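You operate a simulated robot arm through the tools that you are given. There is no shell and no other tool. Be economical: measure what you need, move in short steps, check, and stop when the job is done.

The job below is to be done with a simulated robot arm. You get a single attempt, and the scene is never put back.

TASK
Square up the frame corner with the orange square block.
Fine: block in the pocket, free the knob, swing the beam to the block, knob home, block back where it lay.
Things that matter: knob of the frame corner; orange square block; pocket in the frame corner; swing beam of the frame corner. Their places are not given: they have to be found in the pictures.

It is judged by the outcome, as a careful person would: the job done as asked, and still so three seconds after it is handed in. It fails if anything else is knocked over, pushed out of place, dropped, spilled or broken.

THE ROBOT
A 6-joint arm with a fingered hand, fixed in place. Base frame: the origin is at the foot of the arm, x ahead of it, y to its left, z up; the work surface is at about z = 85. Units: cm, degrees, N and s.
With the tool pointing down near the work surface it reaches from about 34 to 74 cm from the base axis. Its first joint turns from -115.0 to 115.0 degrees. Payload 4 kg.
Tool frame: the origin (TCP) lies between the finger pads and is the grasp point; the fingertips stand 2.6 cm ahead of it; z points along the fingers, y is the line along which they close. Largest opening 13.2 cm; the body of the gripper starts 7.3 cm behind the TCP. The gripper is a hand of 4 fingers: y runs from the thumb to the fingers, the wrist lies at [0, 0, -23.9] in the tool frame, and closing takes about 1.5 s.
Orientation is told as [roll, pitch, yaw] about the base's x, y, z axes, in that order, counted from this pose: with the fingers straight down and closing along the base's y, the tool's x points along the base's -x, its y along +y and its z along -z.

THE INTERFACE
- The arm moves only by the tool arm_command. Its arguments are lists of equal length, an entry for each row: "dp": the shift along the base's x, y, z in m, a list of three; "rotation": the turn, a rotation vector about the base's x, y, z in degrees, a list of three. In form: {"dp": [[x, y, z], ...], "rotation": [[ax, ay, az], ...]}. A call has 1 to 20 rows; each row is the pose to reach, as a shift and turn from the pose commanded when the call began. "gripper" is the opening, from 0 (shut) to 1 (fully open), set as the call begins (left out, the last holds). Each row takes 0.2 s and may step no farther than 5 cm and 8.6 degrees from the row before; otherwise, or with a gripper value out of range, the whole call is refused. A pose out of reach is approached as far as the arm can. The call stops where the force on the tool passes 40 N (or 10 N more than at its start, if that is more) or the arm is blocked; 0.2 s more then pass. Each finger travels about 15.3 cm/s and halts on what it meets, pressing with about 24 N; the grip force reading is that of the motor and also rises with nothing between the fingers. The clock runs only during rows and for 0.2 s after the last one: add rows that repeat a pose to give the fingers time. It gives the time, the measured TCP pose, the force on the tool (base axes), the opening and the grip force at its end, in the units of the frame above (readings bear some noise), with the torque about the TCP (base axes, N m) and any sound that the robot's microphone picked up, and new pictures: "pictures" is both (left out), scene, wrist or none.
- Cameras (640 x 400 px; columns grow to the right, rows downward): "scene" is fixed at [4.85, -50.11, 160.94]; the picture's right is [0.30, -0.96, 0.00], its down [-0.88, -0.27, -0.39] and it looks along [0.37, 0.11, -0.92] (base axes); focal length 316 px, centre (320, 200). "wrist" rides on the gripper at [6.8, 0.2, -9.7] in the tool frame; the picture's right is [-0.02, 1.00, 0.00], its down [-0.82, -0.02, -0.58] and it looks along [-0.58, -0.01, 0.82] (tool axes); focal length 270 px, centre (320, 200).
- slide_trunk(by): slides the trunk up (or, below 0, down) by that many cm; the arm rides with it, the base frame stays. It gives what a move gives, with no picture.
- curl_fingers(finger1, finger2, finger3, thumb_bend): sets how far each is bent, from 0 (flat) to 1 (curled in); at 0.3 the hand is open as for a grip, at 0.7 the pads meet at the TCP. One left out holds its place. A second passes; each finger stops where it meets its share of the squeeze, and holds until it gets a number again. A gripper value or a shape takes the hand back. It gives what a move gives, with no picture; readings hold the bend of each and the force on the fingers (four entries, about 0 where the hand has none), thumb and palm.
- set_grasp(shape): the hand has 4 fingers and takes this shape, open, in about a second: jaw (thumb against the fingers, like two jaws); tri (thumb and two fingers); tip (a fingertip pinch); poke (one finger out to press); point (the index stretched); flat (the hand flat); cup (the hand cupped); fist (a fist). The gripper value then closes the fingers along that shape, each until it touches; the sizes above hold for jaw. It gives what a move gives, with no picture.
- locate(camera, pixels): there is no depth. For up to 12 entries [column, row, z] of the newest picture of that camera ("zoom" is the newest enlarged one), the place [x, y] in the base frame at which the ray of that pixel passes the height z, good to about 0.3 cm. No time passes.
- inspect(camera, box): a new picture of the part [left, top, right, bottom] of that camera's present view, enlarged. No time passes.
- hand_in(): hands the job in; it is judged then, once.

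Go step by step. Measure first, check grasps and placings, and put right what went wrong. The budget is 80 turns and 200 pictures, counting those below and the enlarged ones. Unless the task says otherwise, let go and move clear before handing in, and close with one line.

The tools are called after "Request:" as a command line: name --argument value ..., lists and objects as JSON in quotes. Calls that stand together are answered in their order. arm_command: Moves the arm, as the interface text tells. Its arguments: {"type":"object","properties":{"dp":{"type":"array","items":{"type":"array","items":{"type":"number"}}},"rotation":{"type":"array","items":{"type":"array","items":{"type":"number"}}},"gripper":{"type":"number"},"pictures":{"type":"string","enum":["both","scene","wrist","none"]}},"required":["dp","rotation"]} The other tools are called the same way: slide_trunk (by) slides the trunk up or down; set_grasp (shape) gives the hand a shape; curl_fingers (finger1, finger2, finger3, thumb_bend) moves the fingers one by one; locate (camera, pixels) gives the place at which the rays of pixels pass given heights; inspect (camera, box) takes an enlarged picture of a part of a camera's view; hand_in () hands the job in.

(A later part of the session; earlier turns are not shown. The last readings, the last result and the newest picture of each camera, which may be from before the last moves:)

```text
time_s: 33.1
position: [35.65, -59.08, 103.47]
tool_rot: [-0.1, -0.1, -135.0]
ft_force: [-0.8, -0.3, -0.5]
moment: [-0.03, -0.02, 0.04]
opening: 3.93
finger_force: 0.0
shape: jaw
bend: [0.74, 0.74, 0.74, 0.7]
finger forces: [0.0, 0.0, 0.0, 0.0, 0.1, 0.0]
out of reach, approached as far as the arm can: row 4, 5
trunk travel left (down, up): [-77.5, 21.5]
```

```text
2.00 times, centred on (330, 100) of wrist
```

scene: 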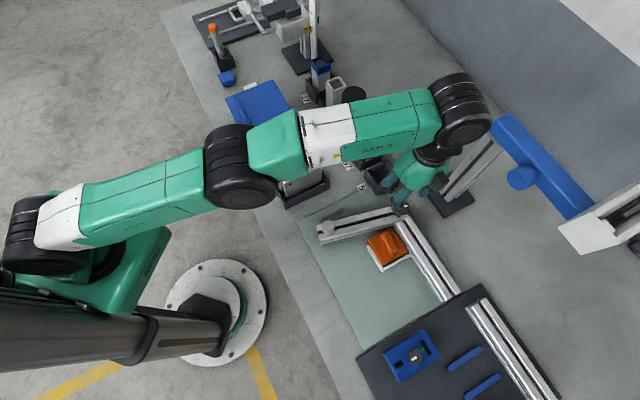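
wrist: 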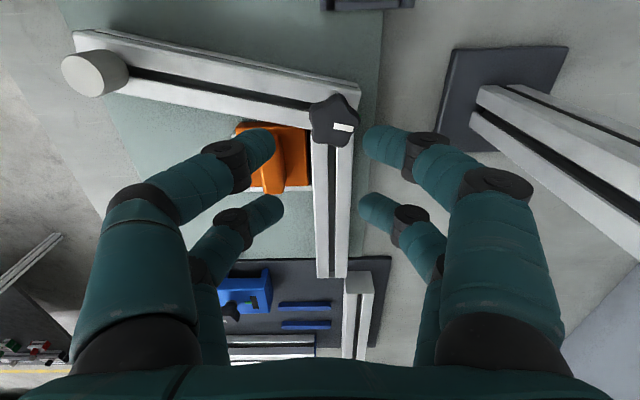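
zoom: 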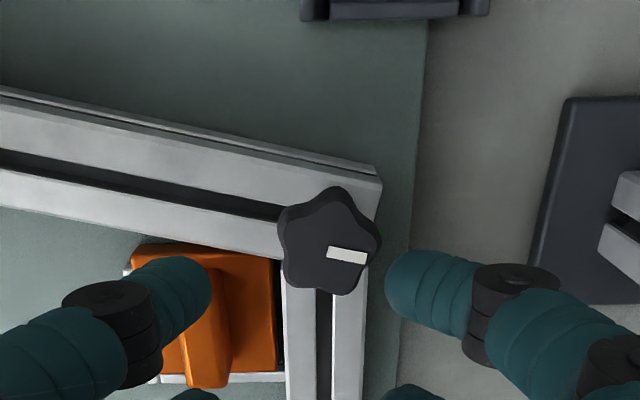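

Reach runs out near r≈69 at this trunk height. I back off, raise, slide the trunk lower and try again.

Request:
arm_command --dp '[[-0.02, 0.0, 0.03], [-0.04, 0.01, 0.05], [-0.06, 0.02, 0.06]]' --rotation '[[0, 0, 0], [0, 0, 0], [0, 0, 0]]' --pictures "none"

Request:
slide_trunk --by -12

Request:
arm_command --dp '[[0, 0, 0.03], [0, 0, 0.05], [0.03, -0.01, 0.05], [0.05, -0.02, 0.05], [0.06, -0.025, 0.05]]' --rotation '[[0, 0, 0], [0, 0, 0], [0, 0, 0], [0, 0, 0], [0, 0, 0]]' --pictures "scene"

```text
time_s: 34.0
position: [29.55, -57.21, 109.21]
tool_rot: [0.0, -0.1, -134.9]
ft_force: [-0.3, 0.4, 0.4]
moment: [-0.01, 0.01, 0.01]
opening: 3.95
finger_force: 0.0
shape: jaw
bend: [0.74, 0.74, 0.74, 0.7]
finger forces: [0.0, 0.0, 0.1, 0.0, 0.0, 0.0]
trunk travel left (down, up): [-77.5, 21.5]
```

```text
time_s: 35.5
position: [29.45, -57.1, 97.16]
tool_rot: [0.0, -0.1, -134.9]
ft_force: [-0.4, -0.8, -0.4]
moment: [0.01, -0.01, 0.0]
opening: 3.96
finger_force: 0.1
shape: jaw
bend: [0.74, 0.74, 0.74, 0.7]
finger forces: [0.1, 0.0, 0.0, 0.0, 0.0, 0.0]
trunk travel left (down, up): [-65.5, 33.5]
```

```text
time_s: 36.6
position: [33.01, -56.3, 101.01]
tool_rot: [-0.1, -0.1, -135.0]
ft_force: [0.5, -0.7, 0.3]
moment: [0.01, 0.0, 0.0]
opening: 3.93
finger_force: 0.2
shape: jaw
bend: [0.74, 0.74, 0.74, 0.7]
finger forces: [0.0, 0.1, 0.1, 0.0, 0.0, 0.0]
out of reach, approached as far as the arm can: row 3, 4, 5
trunk travel left (down, up): [-65.5, 33.5]
```

scene: 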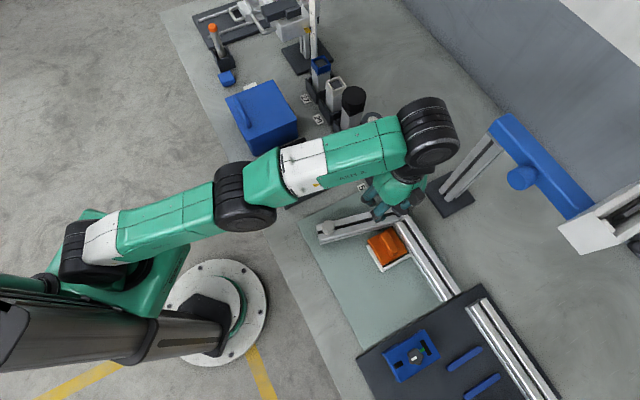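

Lower is worse, so the shoulder should go up. I raise the trunk by 22 cm and bring the hand back down.

Request:
slide_trunk --by 22

Request:
arm_command --dp '[[0.01, -0.01, -0.04], [0.02, -0.02, -0.08], [0.025, -0.03, -0.12], [0.033, -0.039, -0.15], [0.033, -0.039, -0.18], [0.033, -0.039, -0.19]]' --rotation '[[0, 0, 0], [0, 0, 0], [0, 0, 0], [0, 0, 0], [0, 0, 0], [0, 0, 0]]'

```text
time_s: 39.0
position: [33.07, -56.45, 122.88]
tool_rot: [-0.1, -0.1, -135.0]
ft_force: [-0.3, 0.3, 0.2]
moment: [0.02, 0.03, -0.01]
opening: 3.95
finger_force: 0.1
shape: jaw
bend: [0.74, 0.74, 0.74, 0.7]
finger forces: [0.1, 0.0, 0.1, 0.0, 0.1, 0.0]
trunk travel left (down, up): [-87.5, 11.5]
```

```text
time_s: 40.4
position: [36.41, -60.58, 103.66]
tool_rot: [0.0, -0.1, -135.0]
ft_force: [0.7, -0.6, 0.4]
moment: [0.01, 0.0, 0.01]
opening: 3.95
finger_force: 0.0
shape: jaw
bend: [0.74, 0.74, 0.74, 0.7]
finger forces: [0.0, 0.0, 0.0, 0.0, 0.1, 0.0]
trunk travel left (down, up): [-87.5, 11.5]
```

scene: 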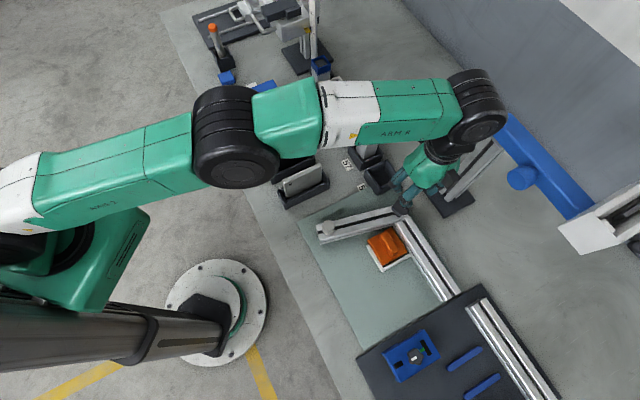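
wrist: 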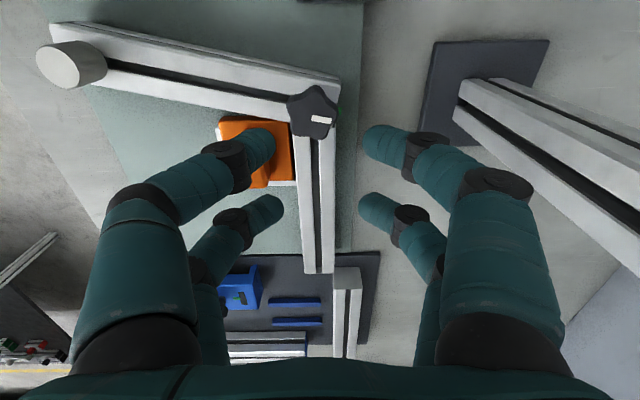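

Request:
locate --camera "scene" --pixels '[[478, 105, 128], [478, 105, 133], [506, 120, 128], [500, 120, 115], [520, 180, 115], [575, 210, 115], [455, 200, 85.5], [490, 140, 112]]'

Request:
locate --camera "wrist" --pixels '[[314, 110, 91.5], [314, 110, 92.5], [292, 100, 92], [338, 110, 92], [485, 115, 85.5], [310, 119, 92], [333, 119, 92]]'

Request:
inspect --camera "wrist" --box '[250, 60, 410, 160]'

```text
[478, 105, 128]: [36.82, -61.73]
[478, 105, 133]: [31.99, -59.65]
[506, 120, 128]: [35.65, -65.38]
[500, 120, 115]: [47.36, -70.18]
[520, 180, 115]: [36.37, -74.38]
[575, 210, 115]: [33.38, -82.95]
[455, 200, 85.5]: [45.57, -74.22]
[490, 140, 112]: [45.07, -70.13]
```

```text
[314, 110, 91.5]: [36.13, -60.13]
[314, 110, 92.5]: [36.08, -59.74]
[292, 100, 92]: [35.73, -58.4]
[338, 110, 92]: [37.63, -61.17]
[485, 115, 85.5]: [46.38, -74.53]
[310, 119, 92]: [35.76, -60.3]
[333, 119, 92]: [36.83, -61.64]
```

```text
4.00 times, centred on (330, 110) of wrist
```

zoom: 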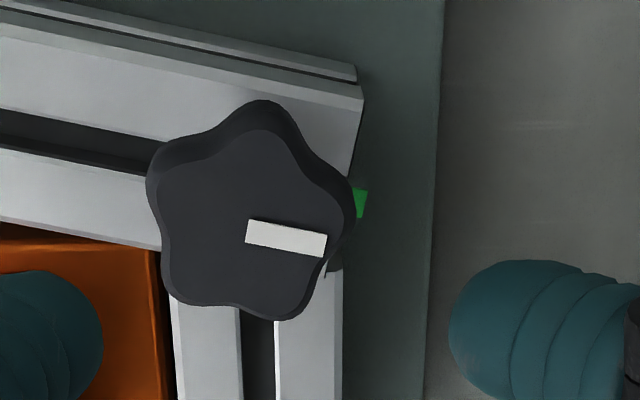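

The knob top centre is about (36.0,-60.15), with a green mark on the beam end beside it at zoom (360,203) near the white pointer. I open to ~6 cm and lower to just above the knob.

Request:
arm_command --dp '[[-0.004, 0.004, -0.02], [-0.004, 0.004, -0.04], [-0.004, 0.004, -0.06], [-0.004, 0.004, -0.08], [-0.004, 0.004, -0.08]]' --rotation '[[0, 0, 0], [0, 0, 0], [0, 0, 0], [0, 0, 0], [0, 0, 0]]' --gripper 0.45

Request:
inspect --camera "wrist" --box '[220, 80, 420, 240]'

```text
time_s: 41.6
position: [35.92, -60.11, 95.73]
tool_rot: [-0.1, -0.1, -135.0]
ft_force: [-0.1, 0.3, -0.4]
moment: [0.0, 0.0, 0.01]
opening: 5.89
finger_force: 0.0
shape: jaw
bend: [0.73, 0.73, 0.73, 0.7]
finger forces: [0.0, 0.1, 0.1, 0.1, 0.1, 0.1]
trunk travel left (down, up): [-87.5, 11.5]
```

scene: 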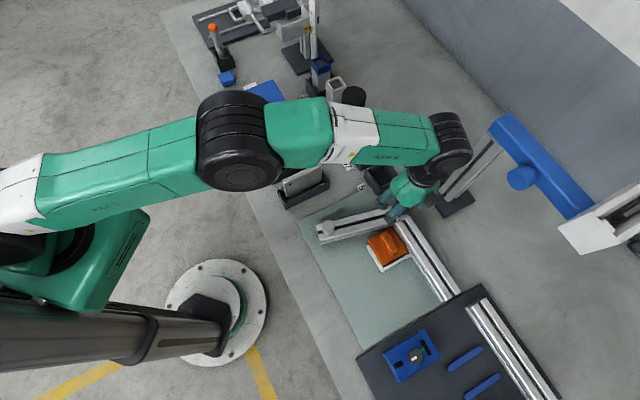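
wrist: 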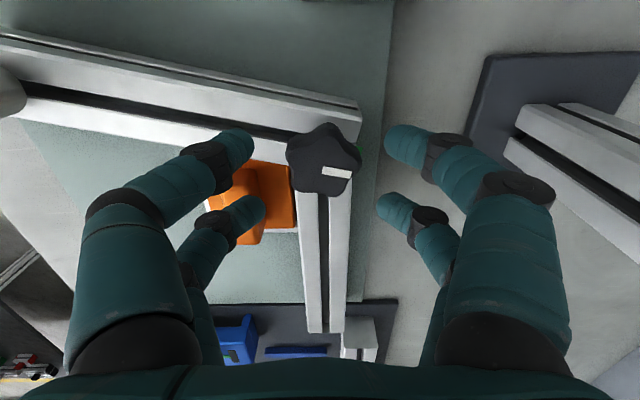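

```text
2.50 times, centred on (320, 160) of wrist
```

zoom: 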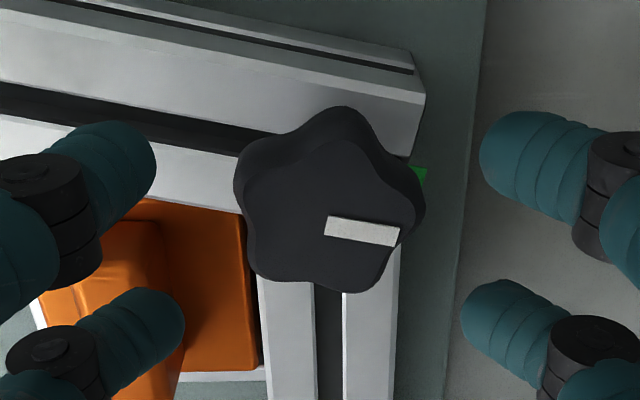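

Request:
locate --camera "zoom" --pixels '[[328, 215, 92], [328, 215, 92.5], [240, 215, 92], [418, 215, 92], [325, 225, 92], [398, 238, 92], [418, 175, 89]]'

```text
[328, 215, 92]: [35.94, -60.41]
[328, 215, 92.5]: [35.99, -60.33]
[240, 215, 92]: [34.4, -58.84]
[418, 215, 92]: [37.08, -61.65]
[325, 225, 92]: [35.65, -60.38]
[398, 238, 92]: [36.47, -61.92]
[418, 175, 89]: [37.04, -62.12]
```

The white pointer (about -62°) lines up with the green mark (about -57°): that is the home position. I centre and descend to the knob.

Request:
arm_command --dp '[[0, -0.002, -0.01], [0, -0.002, -0.018], [0, -0.002, -0.025], [0, -0.002, -0.03]]' --rotation '[[0, 0, 0], [0, 0, 0], [0, 0, 0], [0, 0, 0]]' --pictures "wrist"

```text
time_s: 42.6
position: [35.95, -60.06, 92.89]
tool_rot: [-0.1, -0.1, -135.0]
ft_force: [-0.2, 1.0, 0.4]
moment: [-0.04, 0.01, 0.01]
opening: 5.87
finger_force: 0.1
shape: jaw
bend: [0.73, 0.73, 0.73, 0.7]
finger forces: [0.0, 0.0, 0.0, 0.1, 0.1, 0.1]
trunk travel left (down, up): [-87.5, 11.5]
```

wrist: 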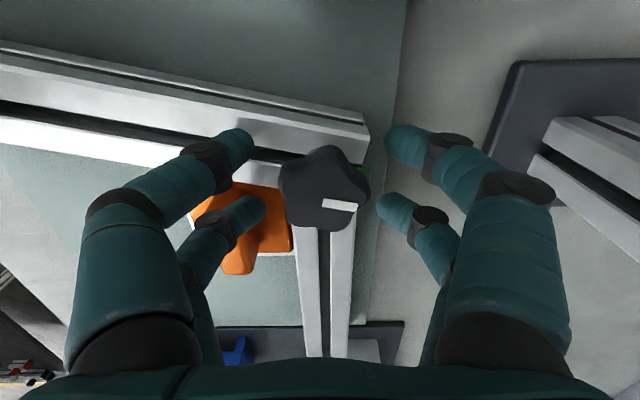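

The knob is centred (324,195). Half a cm lower, then grip gently.

Request:
arm_command --dp '[[0.001, -0.001, -0.003], [0.001, -0.001, -0.006]]' --rotation '[[0, 0, 0], [0, 0, 0]]' --pictures "none"

Request:
arm_command --dp '[[0, 0, 0], [0, 0, 0], [0, 0, 0], [0, 0, 0], [0, 0, 0], [0, 0, 0]]' --rotation '[[0, 0, 0], [0, 0, 0], [0, 0, 0], [0, 0, 0], [0, 0, 0], [0, 0, 0]]' --gripper 0 --pictures "wrist"

```text
time_s: 43.2
position: [36.13, -60.25, 92.53]
tool_rot: [0.1, -0.1, -135.0]
ft_force: [-0.6, -0.2, 8.8]
moment: [0.44, 0.18, 0.0]
opening: 5.9
finger_force: 0.1
shape: jaw
bend: [0.73, 0.73, 0.73, 0.7]
finger forces: [0.0, 0.0, 0.0, 0.0, 9.6, 0.0]
trunk travel left (down, up): [-87.5, 11.5]
```

```text
time_s: 44.6
position: [36.08, -60.48, 92.63]
tool_rot: [0.4, -0.1, -135.0]
ft_force: [5.9, -16.5, 22.2]
moment: [-1.14, -0.38, 0.26]
opening: 2.37
finger_force: 23.7
shape: jaw
bend: [0.71, 0.68, 0.72, 0.73]
finger forces: [31.3, 27.0, 34.9, 0.1, 14.6, 0.0]
trunk travel left (down, up): [-87.5, 11.5]
```

wrist: 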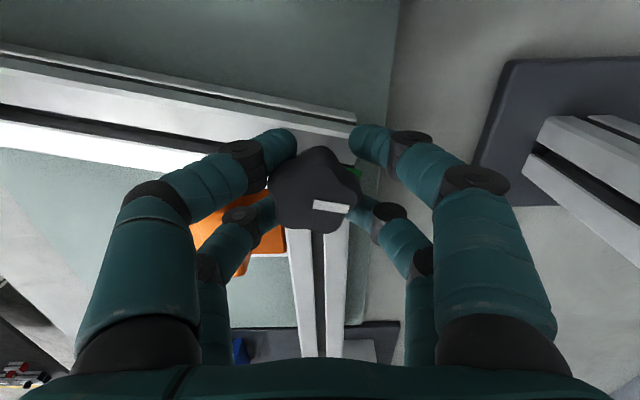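

The thumb presses on the beam and the grip is skewed (lateral 16 N). I reopen, raise 0.5 cm and re-check centring.

Request:
arm_command --dp '[[0, 0, 0], [0, 0, 0], [0, 0, 0.003], [0, 0, 0.006], [0, 0, 0.006]]' --rotation '[[0, 0, 0], [0, 0, 0], [0, 0, 0], [0, 0, 0], [0, 0, 0]]' --gripper 0.4 --pictures "wrist"

Request:
inspect --camera "wrist" --box '[220, 100, 420, 260]'

```text
time_s: 45.8
position: [35.98, -60.25, 92.82]
tool_rot: [-0.2, 0.0, -134.9]
ft_force: [0.3, -0.6, 1.0]
moment: [0.01, 0.02, 0.02]
opening: 5.2
finger_force: 0.0
shape: jaw
bend: [0.73, 0.73, 0.73, 0.7]
finger forces: [0.1, 0.0, 0.0, 0.1, 0.0, 0.0]
trunk travel left (down, up): [-87.5, 11.5]
```

wrist: 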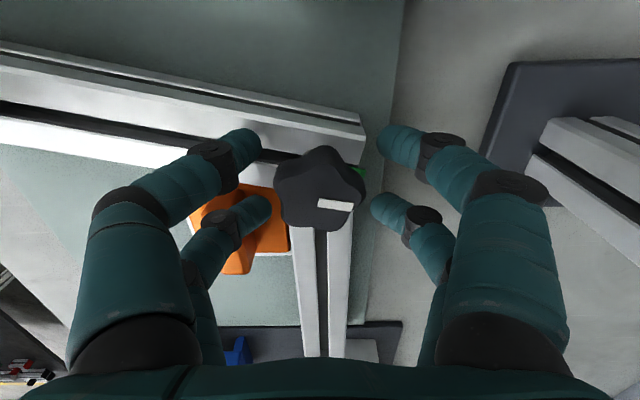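

```text
2.50 times, centred on (320, 180) of wrist
```

zoom: 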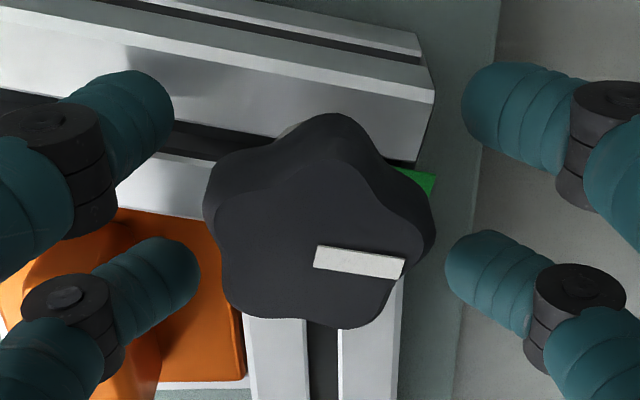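

The knob is about 0.2 cm further from the pivot side than the TCP. I adjust, raise 0.2 cm and close again.

Request:
arm_command --dp '[[-0.0015, -0.0015, 0.002], [-0.0015, -0.0015, 0.003]]' --rotation '[[0, 0, 0], [0, 0, 0]]' --pictures "none"

Request:
arm_command --dp '[[0, 0, 0], [0, 0, 0], [0, 0, 0], [0, 0, 0], [0, 0, 0], [0, 0, 0]]' --rotation '[[0, 0, 0], [0, 0, 0], [0, 0, 0], [0, 0, 0], [0, 0, 0], [0, 0, 0]]' --gripper 0 --pictures "wrist"

Request:
inspect --camera "wrist" --box '[220, 100, 420, 260]'

```text
time_s: 46.4
position: [35.89, -60.39, 93.21]
tool_rot: [-0.2, -0.2, -134.8]
ft_force: [-0.3, 0.3, -0.2]
moment: [-0.01, -0.01, 0.04]
opening: 5.26
finger_force: 0.0
shape: jaw
bend: [0.73, 0.73, 0.73, 0.7]
finger forces: [0.1, 0.0, 0.0, 0.0, 0.0, 0.0]
trunk travel left (down, up): [-87.5, 11.5]
```

```text
time_s: 47.8
position: [35.99, -60.36, 92.89]
tool_rot: [-0.4, 0.0, -135.0]
ft_force: [-7.9, -0.4, -24.0]
moment: [0.18, 0.07, 0.07]
opening: 1.48
finger_force: 24.0
shape: jaw
bend: [0.72, 0.72, 0.72, 0.71]
finger forces: [22.5, 21.2, 21.1, 0.0, 23.2, 0.0]
trunk travel left (down, up): [-87.5, 11.5]
```

wrist: 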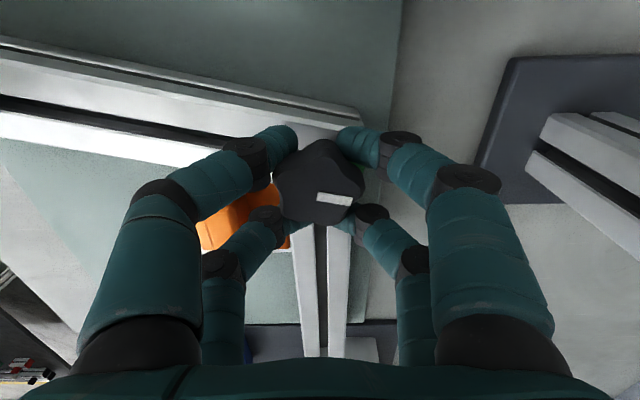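

```text
2.50 times, centred on (320, 180) of wrist
```

zoom: 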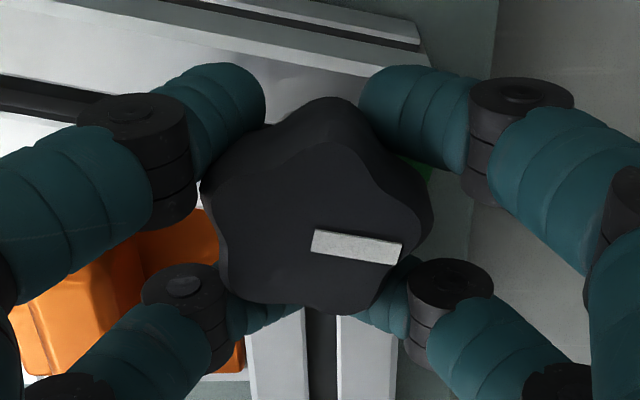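

Opening 1.48 shows the tips slipped under the knob head onto its stem. I reopen, raise 1.3 cm and grip the head itself.

Request:
arm_command --dp '[[0, 0, 0], [0, 0, 0], [0, 0, 0], [0, 0, 0], [0, 0, 0.007], [0, 0, 0.014]]' --rotation '[[0, 0, 0], [0, 0, 0], [0, 0, 0], [0, 0, 0], [0, 0, 0], [0, 0, 0]]' --gripper 0.45 --pictures "none"

Request:
arm_command --dp '[[0, 0, 0], [0, 0, 0], [0, 0, 0], [0, 0, 0], [0, 0, 0], [0, 0, 0]]' --rotation '[[0, 0, 0], [0, 0, 0], [0, 0, 0], [0, 0, 0], [0, 0, 0], [0, 0, 0]]' --gripper 0 --pictures "wrist"

Request:
inspect --camera "wrist" --box '[220, 100, 420, 260]'

```text
time_s: 49.2
position: [35.84, -60.4, 94.5]
tool_rot: [-0.2, -0.1, -135.0]
ft_force: [0.3, -0.5, 0.5]
moment: [0.02, -0.02, 0.02]
opening: 5.89
finger_force: 0.1
shape: jaw
bend: [0.73, 0.73, 0.73, 0.7]
finger forces: [0.0, 0.2, 0.0, 0.0, 0.1, 0.1]
trunk travel left (down, up): [-87.5, 11.5]
```

```text
time_s: 50.6
position: [35.96, -60.36, 94.35]
tool_rot: [-0.1, -0.1, -135.0]
ft_force: [-4.1, -4.1, -4.3]
moment: [-0.06, 0.09, 0.15]
opening: 1.74
finger_force: 24.4
shape: jaw
bend: [0.73, 0.72, 0.72, 0.7]
finger forces: [27.8, 22.5, 21.7, 0.0, 21.7, 0.0]
trunk travel left (down, up): [-87.5, 11.5]
```

wrist: 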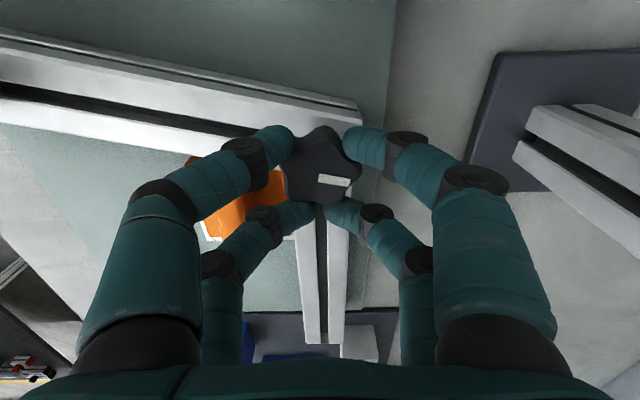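

```text
2.50 times, centred on (320, 180) of wrist
```

zoom: 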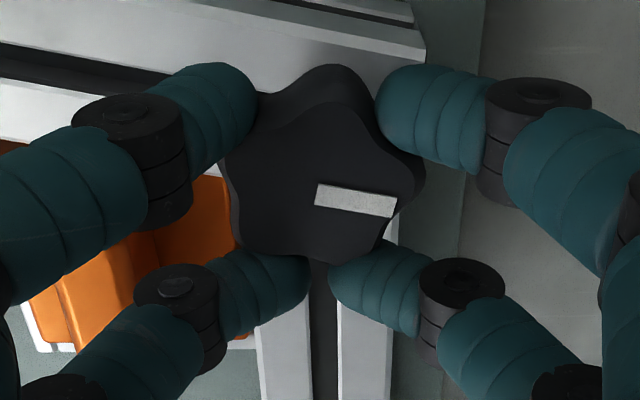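

All four digits now cage the star knob (near pair beside a lobe, far pair behind it). I try turning counter-clockwise by 24° and watch the torque.

Request:
arm_command --dp '[[0, 0, 0], [0, 0, 0], [0, 0, 0], [0, 0, 0]]' --rotation '[[0, 0, 6], [0, 0, 12], [0, 0, 18], [0, 0, 24]]' --pictures "wrist"

Request:
inspect --camera "wrist" --box '[220, 100, 420, 260]'

```text
time_s: 51.6
position: [35.9, -60.51, 94.47]
tool_rot: [-0.1, 0.0, -110.8]
ft_force: [1.0, -8.9, -6.6]
moment: [-0.19, 0.0, -0.02]
opening: 1.69
finger_force: 24.3
shape: jaw
bend: [0.73, 0.72, 0.72, 0.7]
finger forces: [28.0, 26.3, 20.4, 0.1, 22.7, 0.0]
trunk travel left (down, up): [-87.5, 11.5]
```

wrist: 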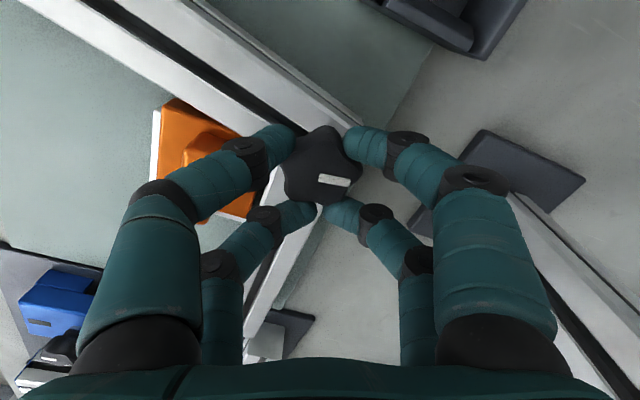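

```text
2.50 times, centred on (320, 180) of wrist
```

zoom: 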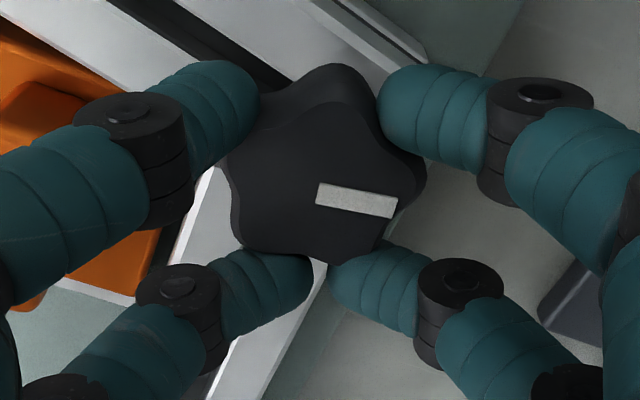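

The knob turned with the hand and little resistance. I continue to 90° total.

Request:
arm_command --dp '[[0, 0, 0], [0, 0, 0], [0, 0, 0], [0, 0, 0], [0, 0, 0], [0, 0, 0], [0, 0, 0], [0, 0, 0]]' --rotation '[[0, 0, 8.2], [0, 0, 16.4], [0, 0, 24.6], [0, 0, 32.8], [0, 0, 41], [0, 0, 49.2], [0, 0, 57.4], [0, 0, 65.6]]'

Request:
inspect --camera "wrist" --box '[220, 100, 420, 260]'

```text
time_s: 53.4
position: [36.31, -60.28, 94.34]
tool_rot: [-0.1, 0.0, -45.1]
ft_force: [22.6, -2.6, -5.0]
moment: [-0.04, -0.63, -0.08]
opening: 1.61
finger_force: 23.7
shape: jaw
bend: [0.72, 0.71, 0.72, 0.7]
finger forces: [30.5, 36.2, 21.2, 0.0, 21.6, 0.0]
trunk travel left (down, up): [-87.5, 11.5]
```

scene: 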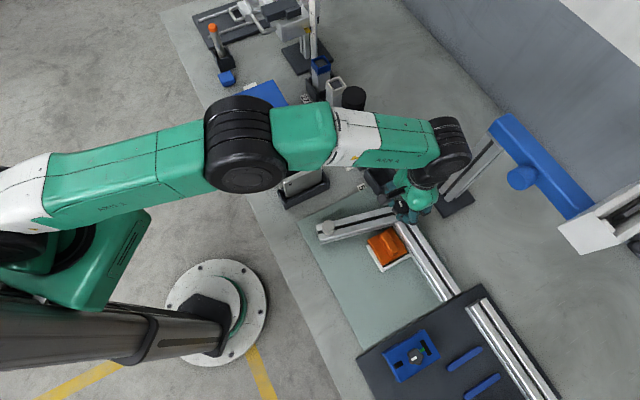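
wrist: 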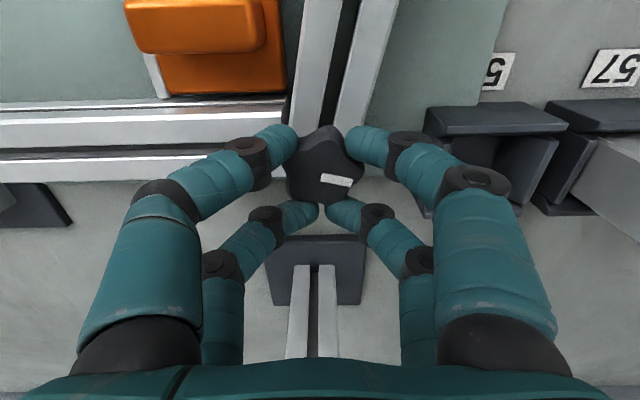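

```text
2.50 times, centred on (320, 180) of wrist
```

zoom: 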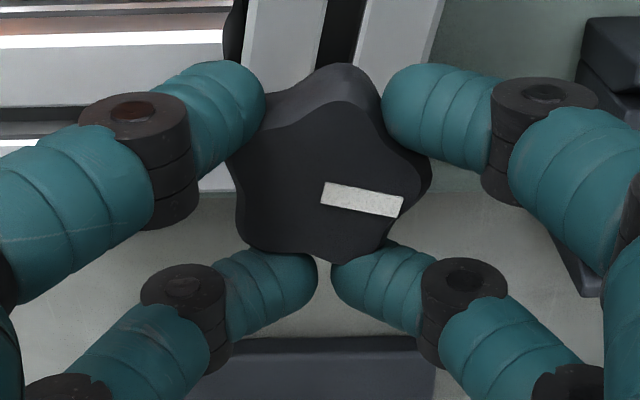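

90° turned, no stop felt; side load 22 N from slight offset. I shift 0.2 cm with it and turn a further 32° to make sure it's free.

Request:
arm_command --dp '[[0.002, 0, 0], [0.002, 0, 0], [0.002, 0, 0], [0.002, 0, 0]]' --rotation '[[0, 0, 8], [0, 0, 16], [0, 0, 24], [0, 0, 32]]' --pictures "wrist"

```text
time_s: 54.4
position: [36.47, -60.24, 94.41]
tool_rot: [0.1, -0.1, -13.2]
ft_force: [22.0, 8.0, -4.9]
moment: [0.25, -0.58, -0.07]
opening: 1.62
finger_force: 23.9
shape: jaw
bend: [0.72, 0.71, 0.72, 0.7]
finger forces: [30.3, 36.4, 21.9, 0.0, 21.5, 0.1]
trunk travel left (down, up): [-87.5, 11.5]
```

wrist: 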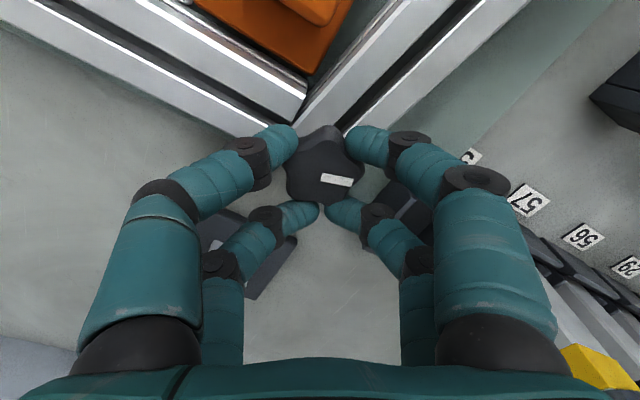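

Knob is 122° open. I release and rise.

Request:
arm_command --dp '[[0, 0, 0], [0, 0, 0], [0, 0, 0], [0, 0, 0], [0, 0, 0.02], [0, 0, 0.05], [0, 0, 0.08]]' --rotation '[[0, 0, 0], [0, 0, 0], [0, 0, 0], [0, 0, 0], [0, 0, 0], [0, 0, 0], [0, 0, 0]]' --gripper 0.45

Request:
inspect --camera "wrist" --box '[200, 0, 440, 200]'

```text
time_s: 56.0
position: [36.2, -60.41, 102.61]
tool_rot: [-0.1, -0.1, -13.4]
ft_force: [0.6, 0.6, -0.2]
moment: [-0.02, 0.0, -0.02]
opening: 5.9
finger_force: 0.1
shape: jaw
bend: [0.73, 0.73, 0.73, 0.7]
finger forces: [0.0, 0.1, 0.0, 0.1, 0.1, 0.1]
trunk travel left (down, up): [-87.5, 11.5]
```

scene: 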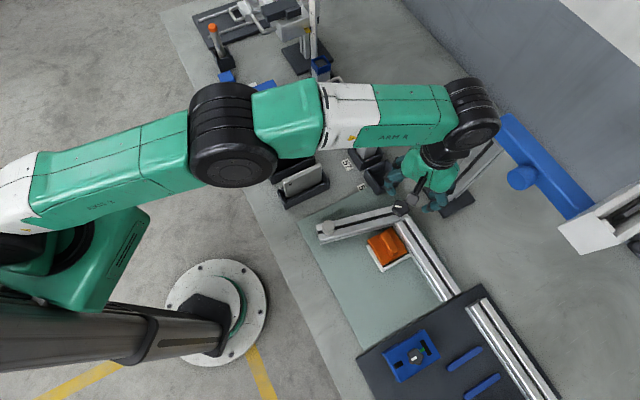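
wrist: 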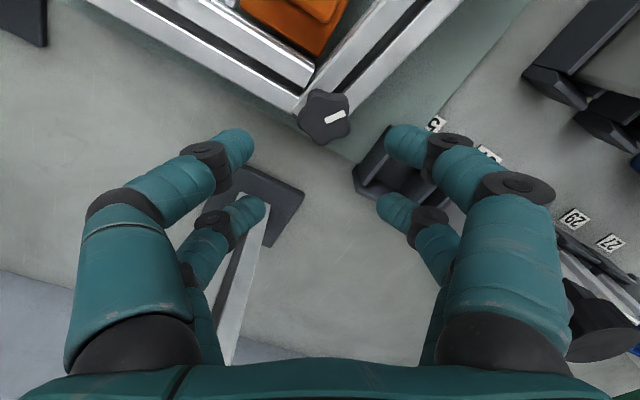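

```text
2.00 times, centred on (320, 100) of wrist
```

zoom: 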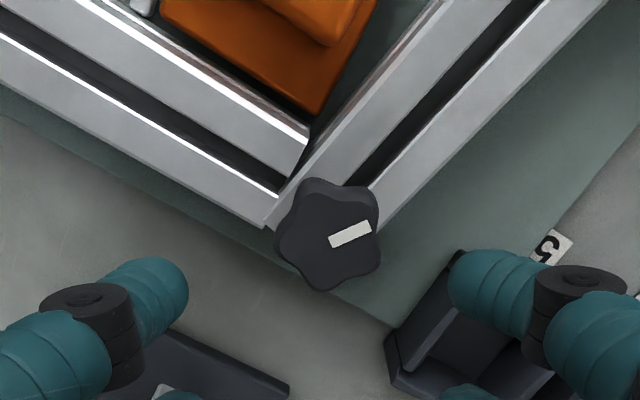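

The knob pointer has moved well off the green mark. Next is the beam's post at (26.8,-45.4): I move above it with the closing line along its swing (yaw -57°).

Request:
arm_command --dp '[[-0.015, 0.02, 0], [-0.03, 0.045, 0], [-0.045, 0.07, 0], [-0.06, 0.095, 0], [-0.075, 0.12, 0], [-0.094, 0.15, 0], [-0.094, 0.15, -0.02], [-0.094, 0.15, -0.03]]' --rotation '[[0, 0, -7], [0, 0, -14], [0, 0, -22], [0, 0, -29], [0, 0, -37], [0, 0, -43.6], [0, 0, -43.6], [0, 0, -43.6]]'

Request:
inspect --camera "wrist" --box '[200, 40, 440, 240]'

Request:
inspect --camera "scene" --box '[310, 180, 470, 280]'

```text
time_s: 57.8
position: [26.62, -45.42, 99.59]
tool_rot: [-0.2, 0.0, -57.0]
ft_force: [1.3, 0.5, 0.1]
moment: [0.01, 0.04, -0.01]
opening: 5.9
finger_force: 0.0
shape: jaw
bend: [0.73, 0.73, 0.73, 0.7]
finger forces: [0.1, 0.1, 0.1, 0.1, 0.0, 0.0]
trunk travel left (down, up): [-87.5, 11.5]
```

scene: 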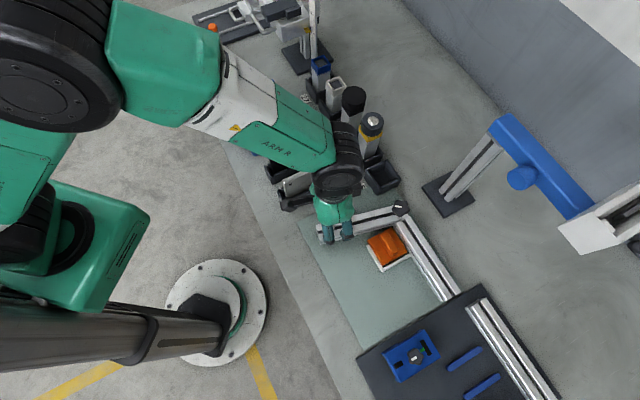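
wrist: 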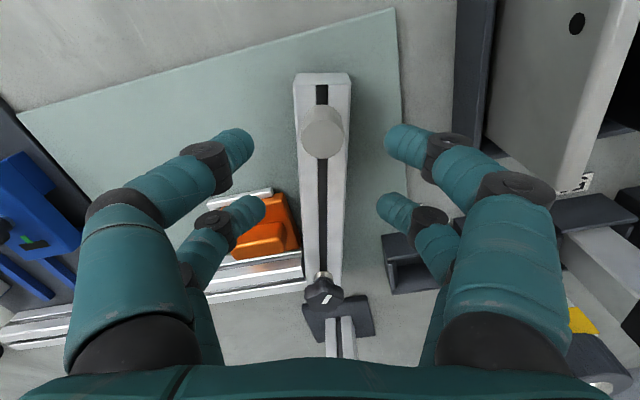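

```text
2.00 times, centred on (320, 140) of wrist
```

zoom: 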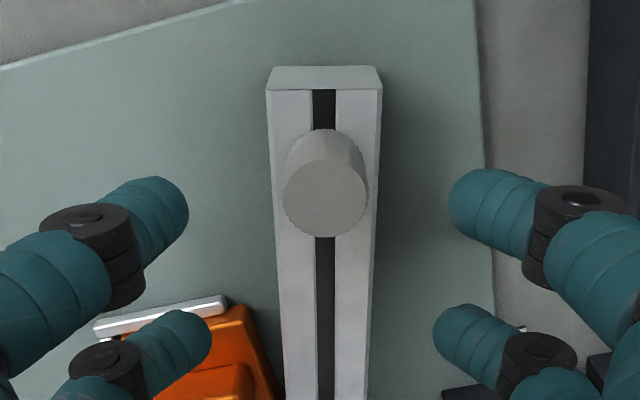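

```text
4.00 times, centred on (390, 230) of scene
```

zoom: 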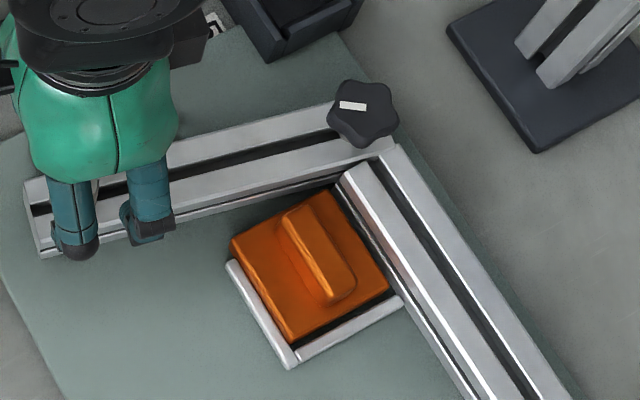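

Request:
locate --camera "wrist" --pixels '[[322, 140, 92.5], [322, 140, 93.5], [302, 139, 92.5], [342, 139, 92.5], [457, 100, 90], [384, 250, 90]]'

```text
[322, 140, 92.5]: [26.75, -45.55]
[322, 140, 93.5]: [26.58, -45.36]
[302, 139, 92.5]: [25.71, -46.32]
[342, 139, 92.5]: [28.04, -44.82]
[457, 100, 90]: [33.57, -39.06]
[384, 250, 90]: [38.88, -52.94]
```

Post top centre (26.7,-45.5) is right under the TCP. I descend to about z=93 and close around it.

Request:
arm_command --dp '[[0.001, -0.001, -0.02], [0.001, -0.001, -0.04], [0.001, -0.001, -0.055], [0.001, -0.001, -0.063]]' --rotation '[[0, 0, 0], [0, 0, 0], [0, 0, 0], [0, 0, 0]]' --pictures "none"

Request:
arm_command --dp '[[0, 0, 0], [0, 0, 0], [0, 0, 0], [0, 0, 0], [0, 0, 0]]' --rotation '[[0, 0, 0], [0, 0, 0], [0, 0, 0], [0, 0, 0], [0, 0, 0]]' --gripper 0.1

```text
time_s: 58.8
position: [26.8, -45.59, 93.24]
tool_rot: [-0.2, -0.1, -57.0]
ft_force: [-0.3, -0.1, -0.3]
moment: [0.0, 0.0, 0.01]
opening: 5.9
finger_force: 0.1
shape: jaw
bend: [0.73, 0.73, 0.73, 0.7]
finger forces: [0.0, 0.0, 0.0, 0.0, 0.0, 0.0]
trunk travel left (down, up): [-87.5, 11.5]
```

```text
time_s: 60.0
position: [26.82, -45.49, 93.22]
tool_rot: [0.0, -0.1, -57.0]
ft_force: [0.0, 0.3, -0.3]
moment: [0.03, 0.0, -0.01]
opening: 1.35
finger_force: 0.0
shape: jaw
bend: [0.72, 0.72, 0.72, 0.7]
finger forces: [0.3, 0.1, 0.0, 0.1, 0.1, 0.0]
trunk travel left (down, up): [-87.5, 11.5]
```

scene: 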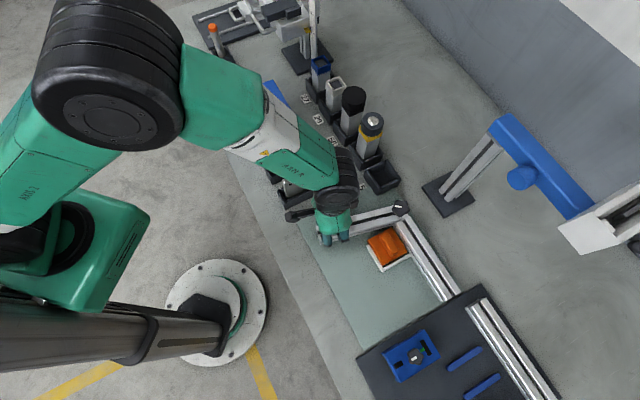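
wrist: 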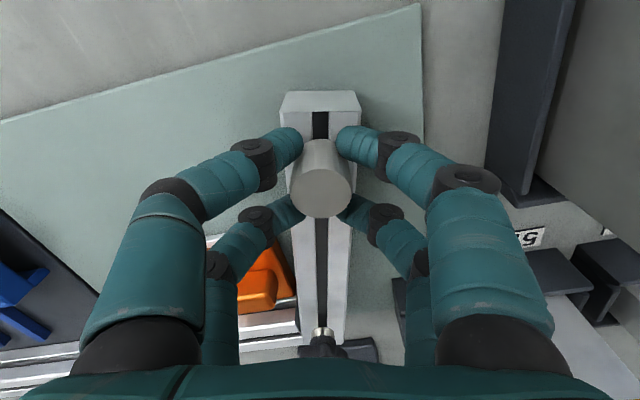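

The post is caged with no side load. I swing along the arc 9° and watch the force.

Request:
arm_command --dp '[[-0.0039, -0.0025, 0], [-0.0077, -0.005, 0], [-0.0115, -0.0077, 0], [-0.0151, -0.0105, 0], [-0.0187, -0.0134, 0], [-0.0221, -0.0163, 0]]' --rotation '[[0, 0, 1.5], [0, 0, 3], [0, 0, 4.5], [0, 0, 6], [0, 0, 7.5], [0, 0, 9]]'

Request:
inspect --camera "scene" --box '[310, 180, 470, 280]'

```text
time_s: 61.4
position: [24.51, -47.33, 93.2]
tool_rot: [-0.1, -0.1, -47.9]
ft_force: [-0.3, 2.3, 1.1]
moment: [0.05, 0.02, 0.01]
opening: 1.4
finger_force: 0.1
shape: jaw
bend: [0.72, 0.72, 0.72, 0.7]
finger forces: [1.2, 0.0, 0.1, 0.0, 0.1, 0.0]
trunk travel left (down, up): [-87.5, 11.5]
```

scene: 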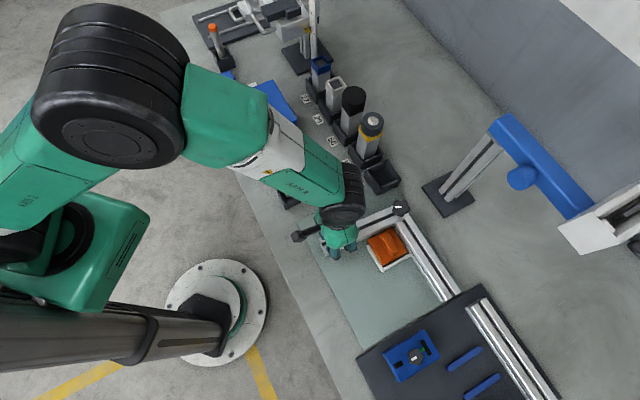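
wrist: 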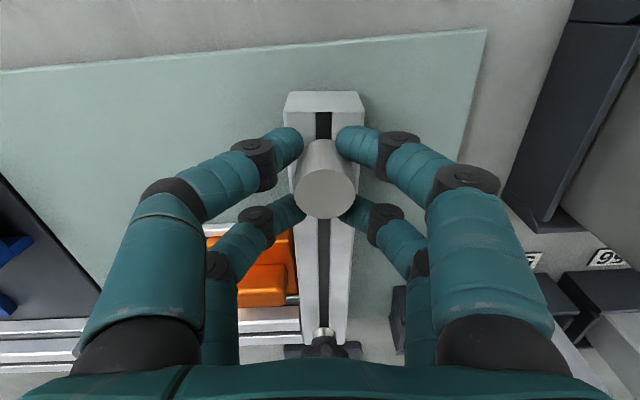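

```text
4.00 times, centred on (390, 230) of scene
```

zoom: 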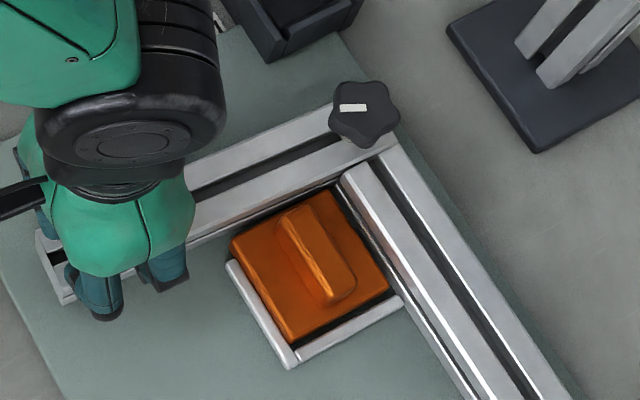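

The beam swings freely. I continue 3° more in fine steps and check for contact with the block.

Request:
arm_command --dp '[[-0.0012, -0.001, 0], [-0.0023, -0.002, 0], [-0.0034, -0.003, 0], [-0.0045, -0.004, 0], [-0.0056, -0.005, 0], [-0.0067, -0.0061, 0]]' --rotation '[[0, 0, 0.5], [0, 0, 1], [0, 0, 1.5], [0, 0, 2], [0, 0, 2.5], [0, 0, 3]]' --pictures "wrist"

Request:
inspect --camera "scene" --box '[330, 190, 450, 290]'

```text
time_s: 62.8
position: [23.85, -47.82, 93.29]
tool_rot: [-0.1, -0.2, -44.9]
ft_force: [0.2, -0.4, -0.6]
moment: [0.01, 0.03, -0.01]
opening: 1.38
finger_force: 0.1
shape: jaw
bend: [0.72, 0.72, 0.72, 0.7]
finger forces: [0.4, 0.1, 0.1, 0.0, 0.1, 0.0]
trunk travel left (down, up): [-87.5, 11.5]
```

wrist: 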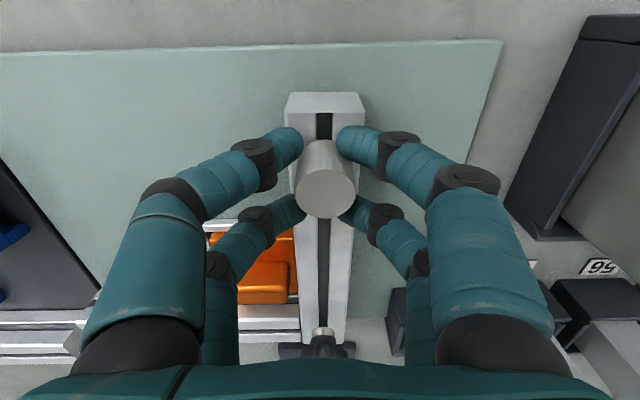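

```text
4.00 times, centred on (390, 240) of scene
```

zoom: 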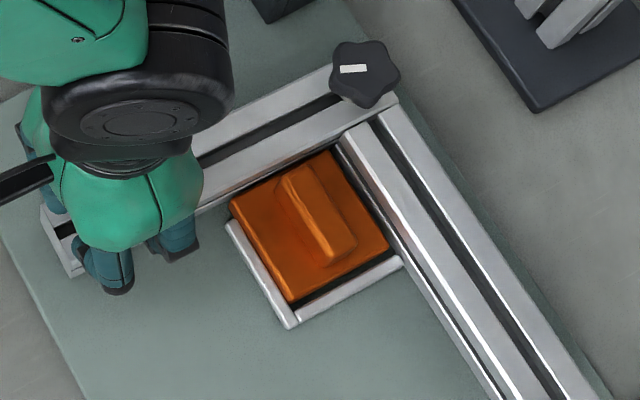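

No force yet and the beam looks nearly square. Another 1.5° finely.

Request:
arm_command --dp '[[-0.0006, -0.0005, 0], [-0.0011, -0.001, 0], [-0.0016, -0.0016, 0], [-0.0022, -0.0021, 0], [-0.0028, -0.0026, 0], [-0.0033, -0.0032, 0]]' --rotation '[[0, 0, 0.25], [0, 0, 0.5], [0, 0, 0.75], [0, 0, 1], [0, 0, 1.25], [0, 0, 1.5]]' --pictures "wrist"

Request:
inspect --camera "wrist" --box '[190, 200, 370, 360]'

Request:
inspect --camera "scene" --box '[350, 190, 430, 270]'

```text
time_s: 64.2
position: [23.73, -47.93, 93.35]
tool_rot: [-0.1, -0.1, -43.5]
ft_force: [-0.6, 0.3, -1.0]
moment: [0.05, -0.01, 0.01]
opening: 1.32
finger_force: 0.1
shape: jaw
bend: [0.72, 0.72, 0.72, 0.7]
finger forces: [0.9, 0.0, 0.0, 0.1, 0.0, 0.0]
trunk travel left (down, up): [-87.5, 11.5]
```

wrist: 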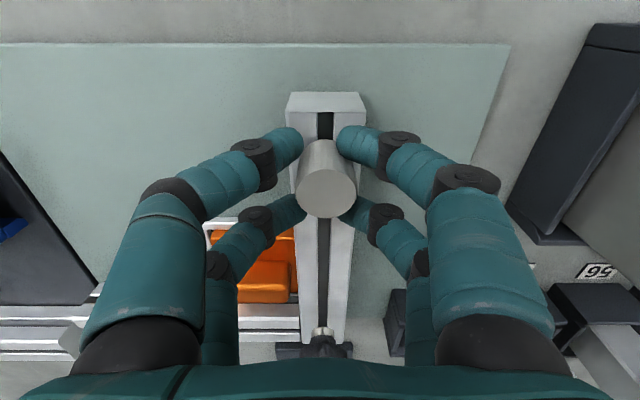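

```text
2.50 times, centred on (280, 280) of wrist
```

zoom: 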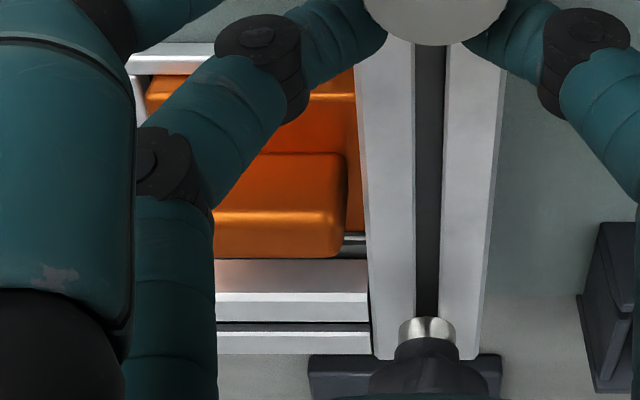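

```text
5.00 times, centred on (390, 230) of scene
```

zoom: 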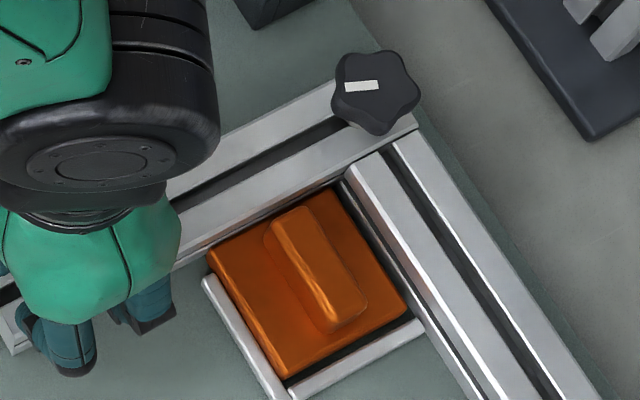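

Still no force; a gap remains between block and the rear ledge. I keep on in 0.4° steps.

Request:
arm_command --dp '[[-0.0009, -0.0009, 0], [-0.0017, -0.0018, 0], [-0.0026, -0.0026, 0], [-0.0034, -0.0035, 0], [-0.0043, -0.0044, 0]]' --rotation '[[0, 0, 0.4], [0, 0, 0.8], [0, 0, 1.2], [0, 0, 1.6], [0, 0, 2]]' --pictures "wrist"

Request:
inspect --camera "scene" --box '[350, 190, 430, 270]'

```text
time_s: 65.4
position: [23.4, -48.45, 93.33]
tool_rot: [0.0, -0.1, -41.4]
ft_force: [0.7, 1.2, 0.6]
moment: [0.02, 0.01, -0.06]
opening: 1.38
finger_force: 0.1
shape: jaw
bend: [0.72, 0.72, 0.72, 0.7]
finger forces: [0.8, 0.1, 0.1, 0.1, 0.0, 0.0]
trunk travel left (down, up): [-87.5, 11.5]
```

wrist: 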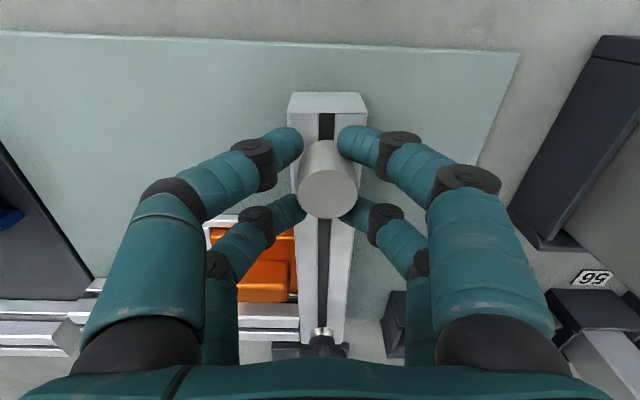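

```text
5.00 times, centred on (390, 230) of scene
```

zoom: 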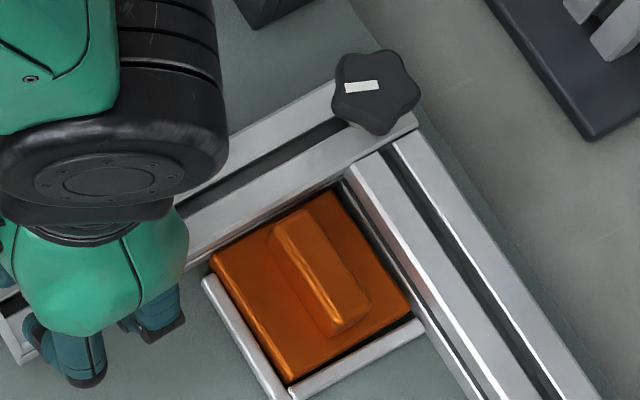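

The block is now being slid toward the rear ledge (gap smaller). I continue until it seats.

Request:
arm_command --dp '[[-0.0009, -0.0009, 0], [-0.0017, -0.0018, 0], [-0.0025, -0.0027, 0], [-0.0033, -0.0036, 0], [-0.0041, -0.0045, 0]]' --rotation '[[0, 0, 0.4], [0, 0, 0.8], [0, 0, 1.2], [0, 0, 1.6], [0, 0, 2]]' --pictures "wrist"

Request:
inspect --camera "scene" --box '[350, 190, 430, 270]'

```text
time_s: 66.6
position: [22.74, -48.86, 93.45]
tool_rot: [-0.2, 0.0, -39.4]
ft_force: [0.9, 2.5, 1.6]
moment: [0.06, -0.04, -0.04]
opening: 1.37
finger_force: 0.1
shape: jaw
bend: [0.71, 0.72, 0.72, 0.7]
finger forces: [1.8, 0.5, 0.1, 0.0, 0.1, 0.0]
trunk travel left (down, up): [-87.5, 11.5]
```

wrist: 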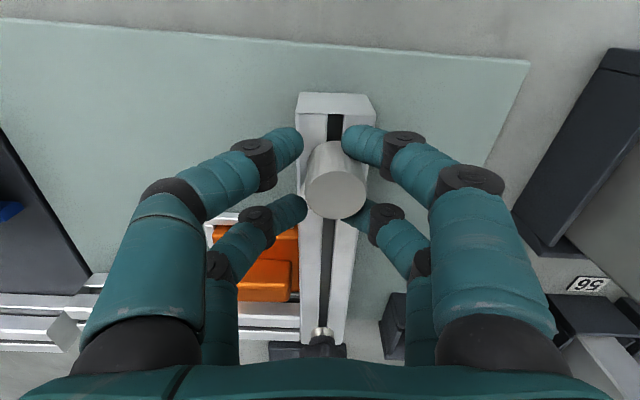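

```text
5.00 times, centred on (390, 230) of scene
```

zoom: 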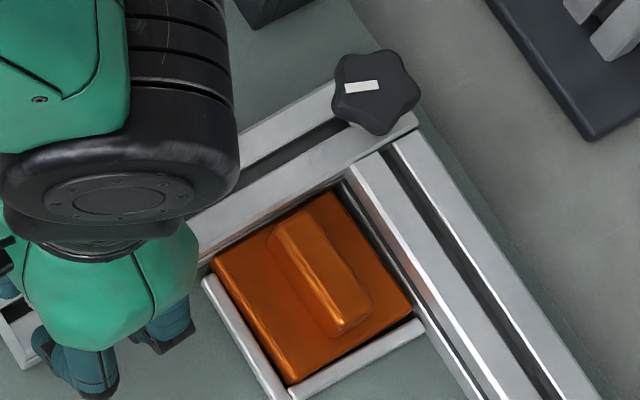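

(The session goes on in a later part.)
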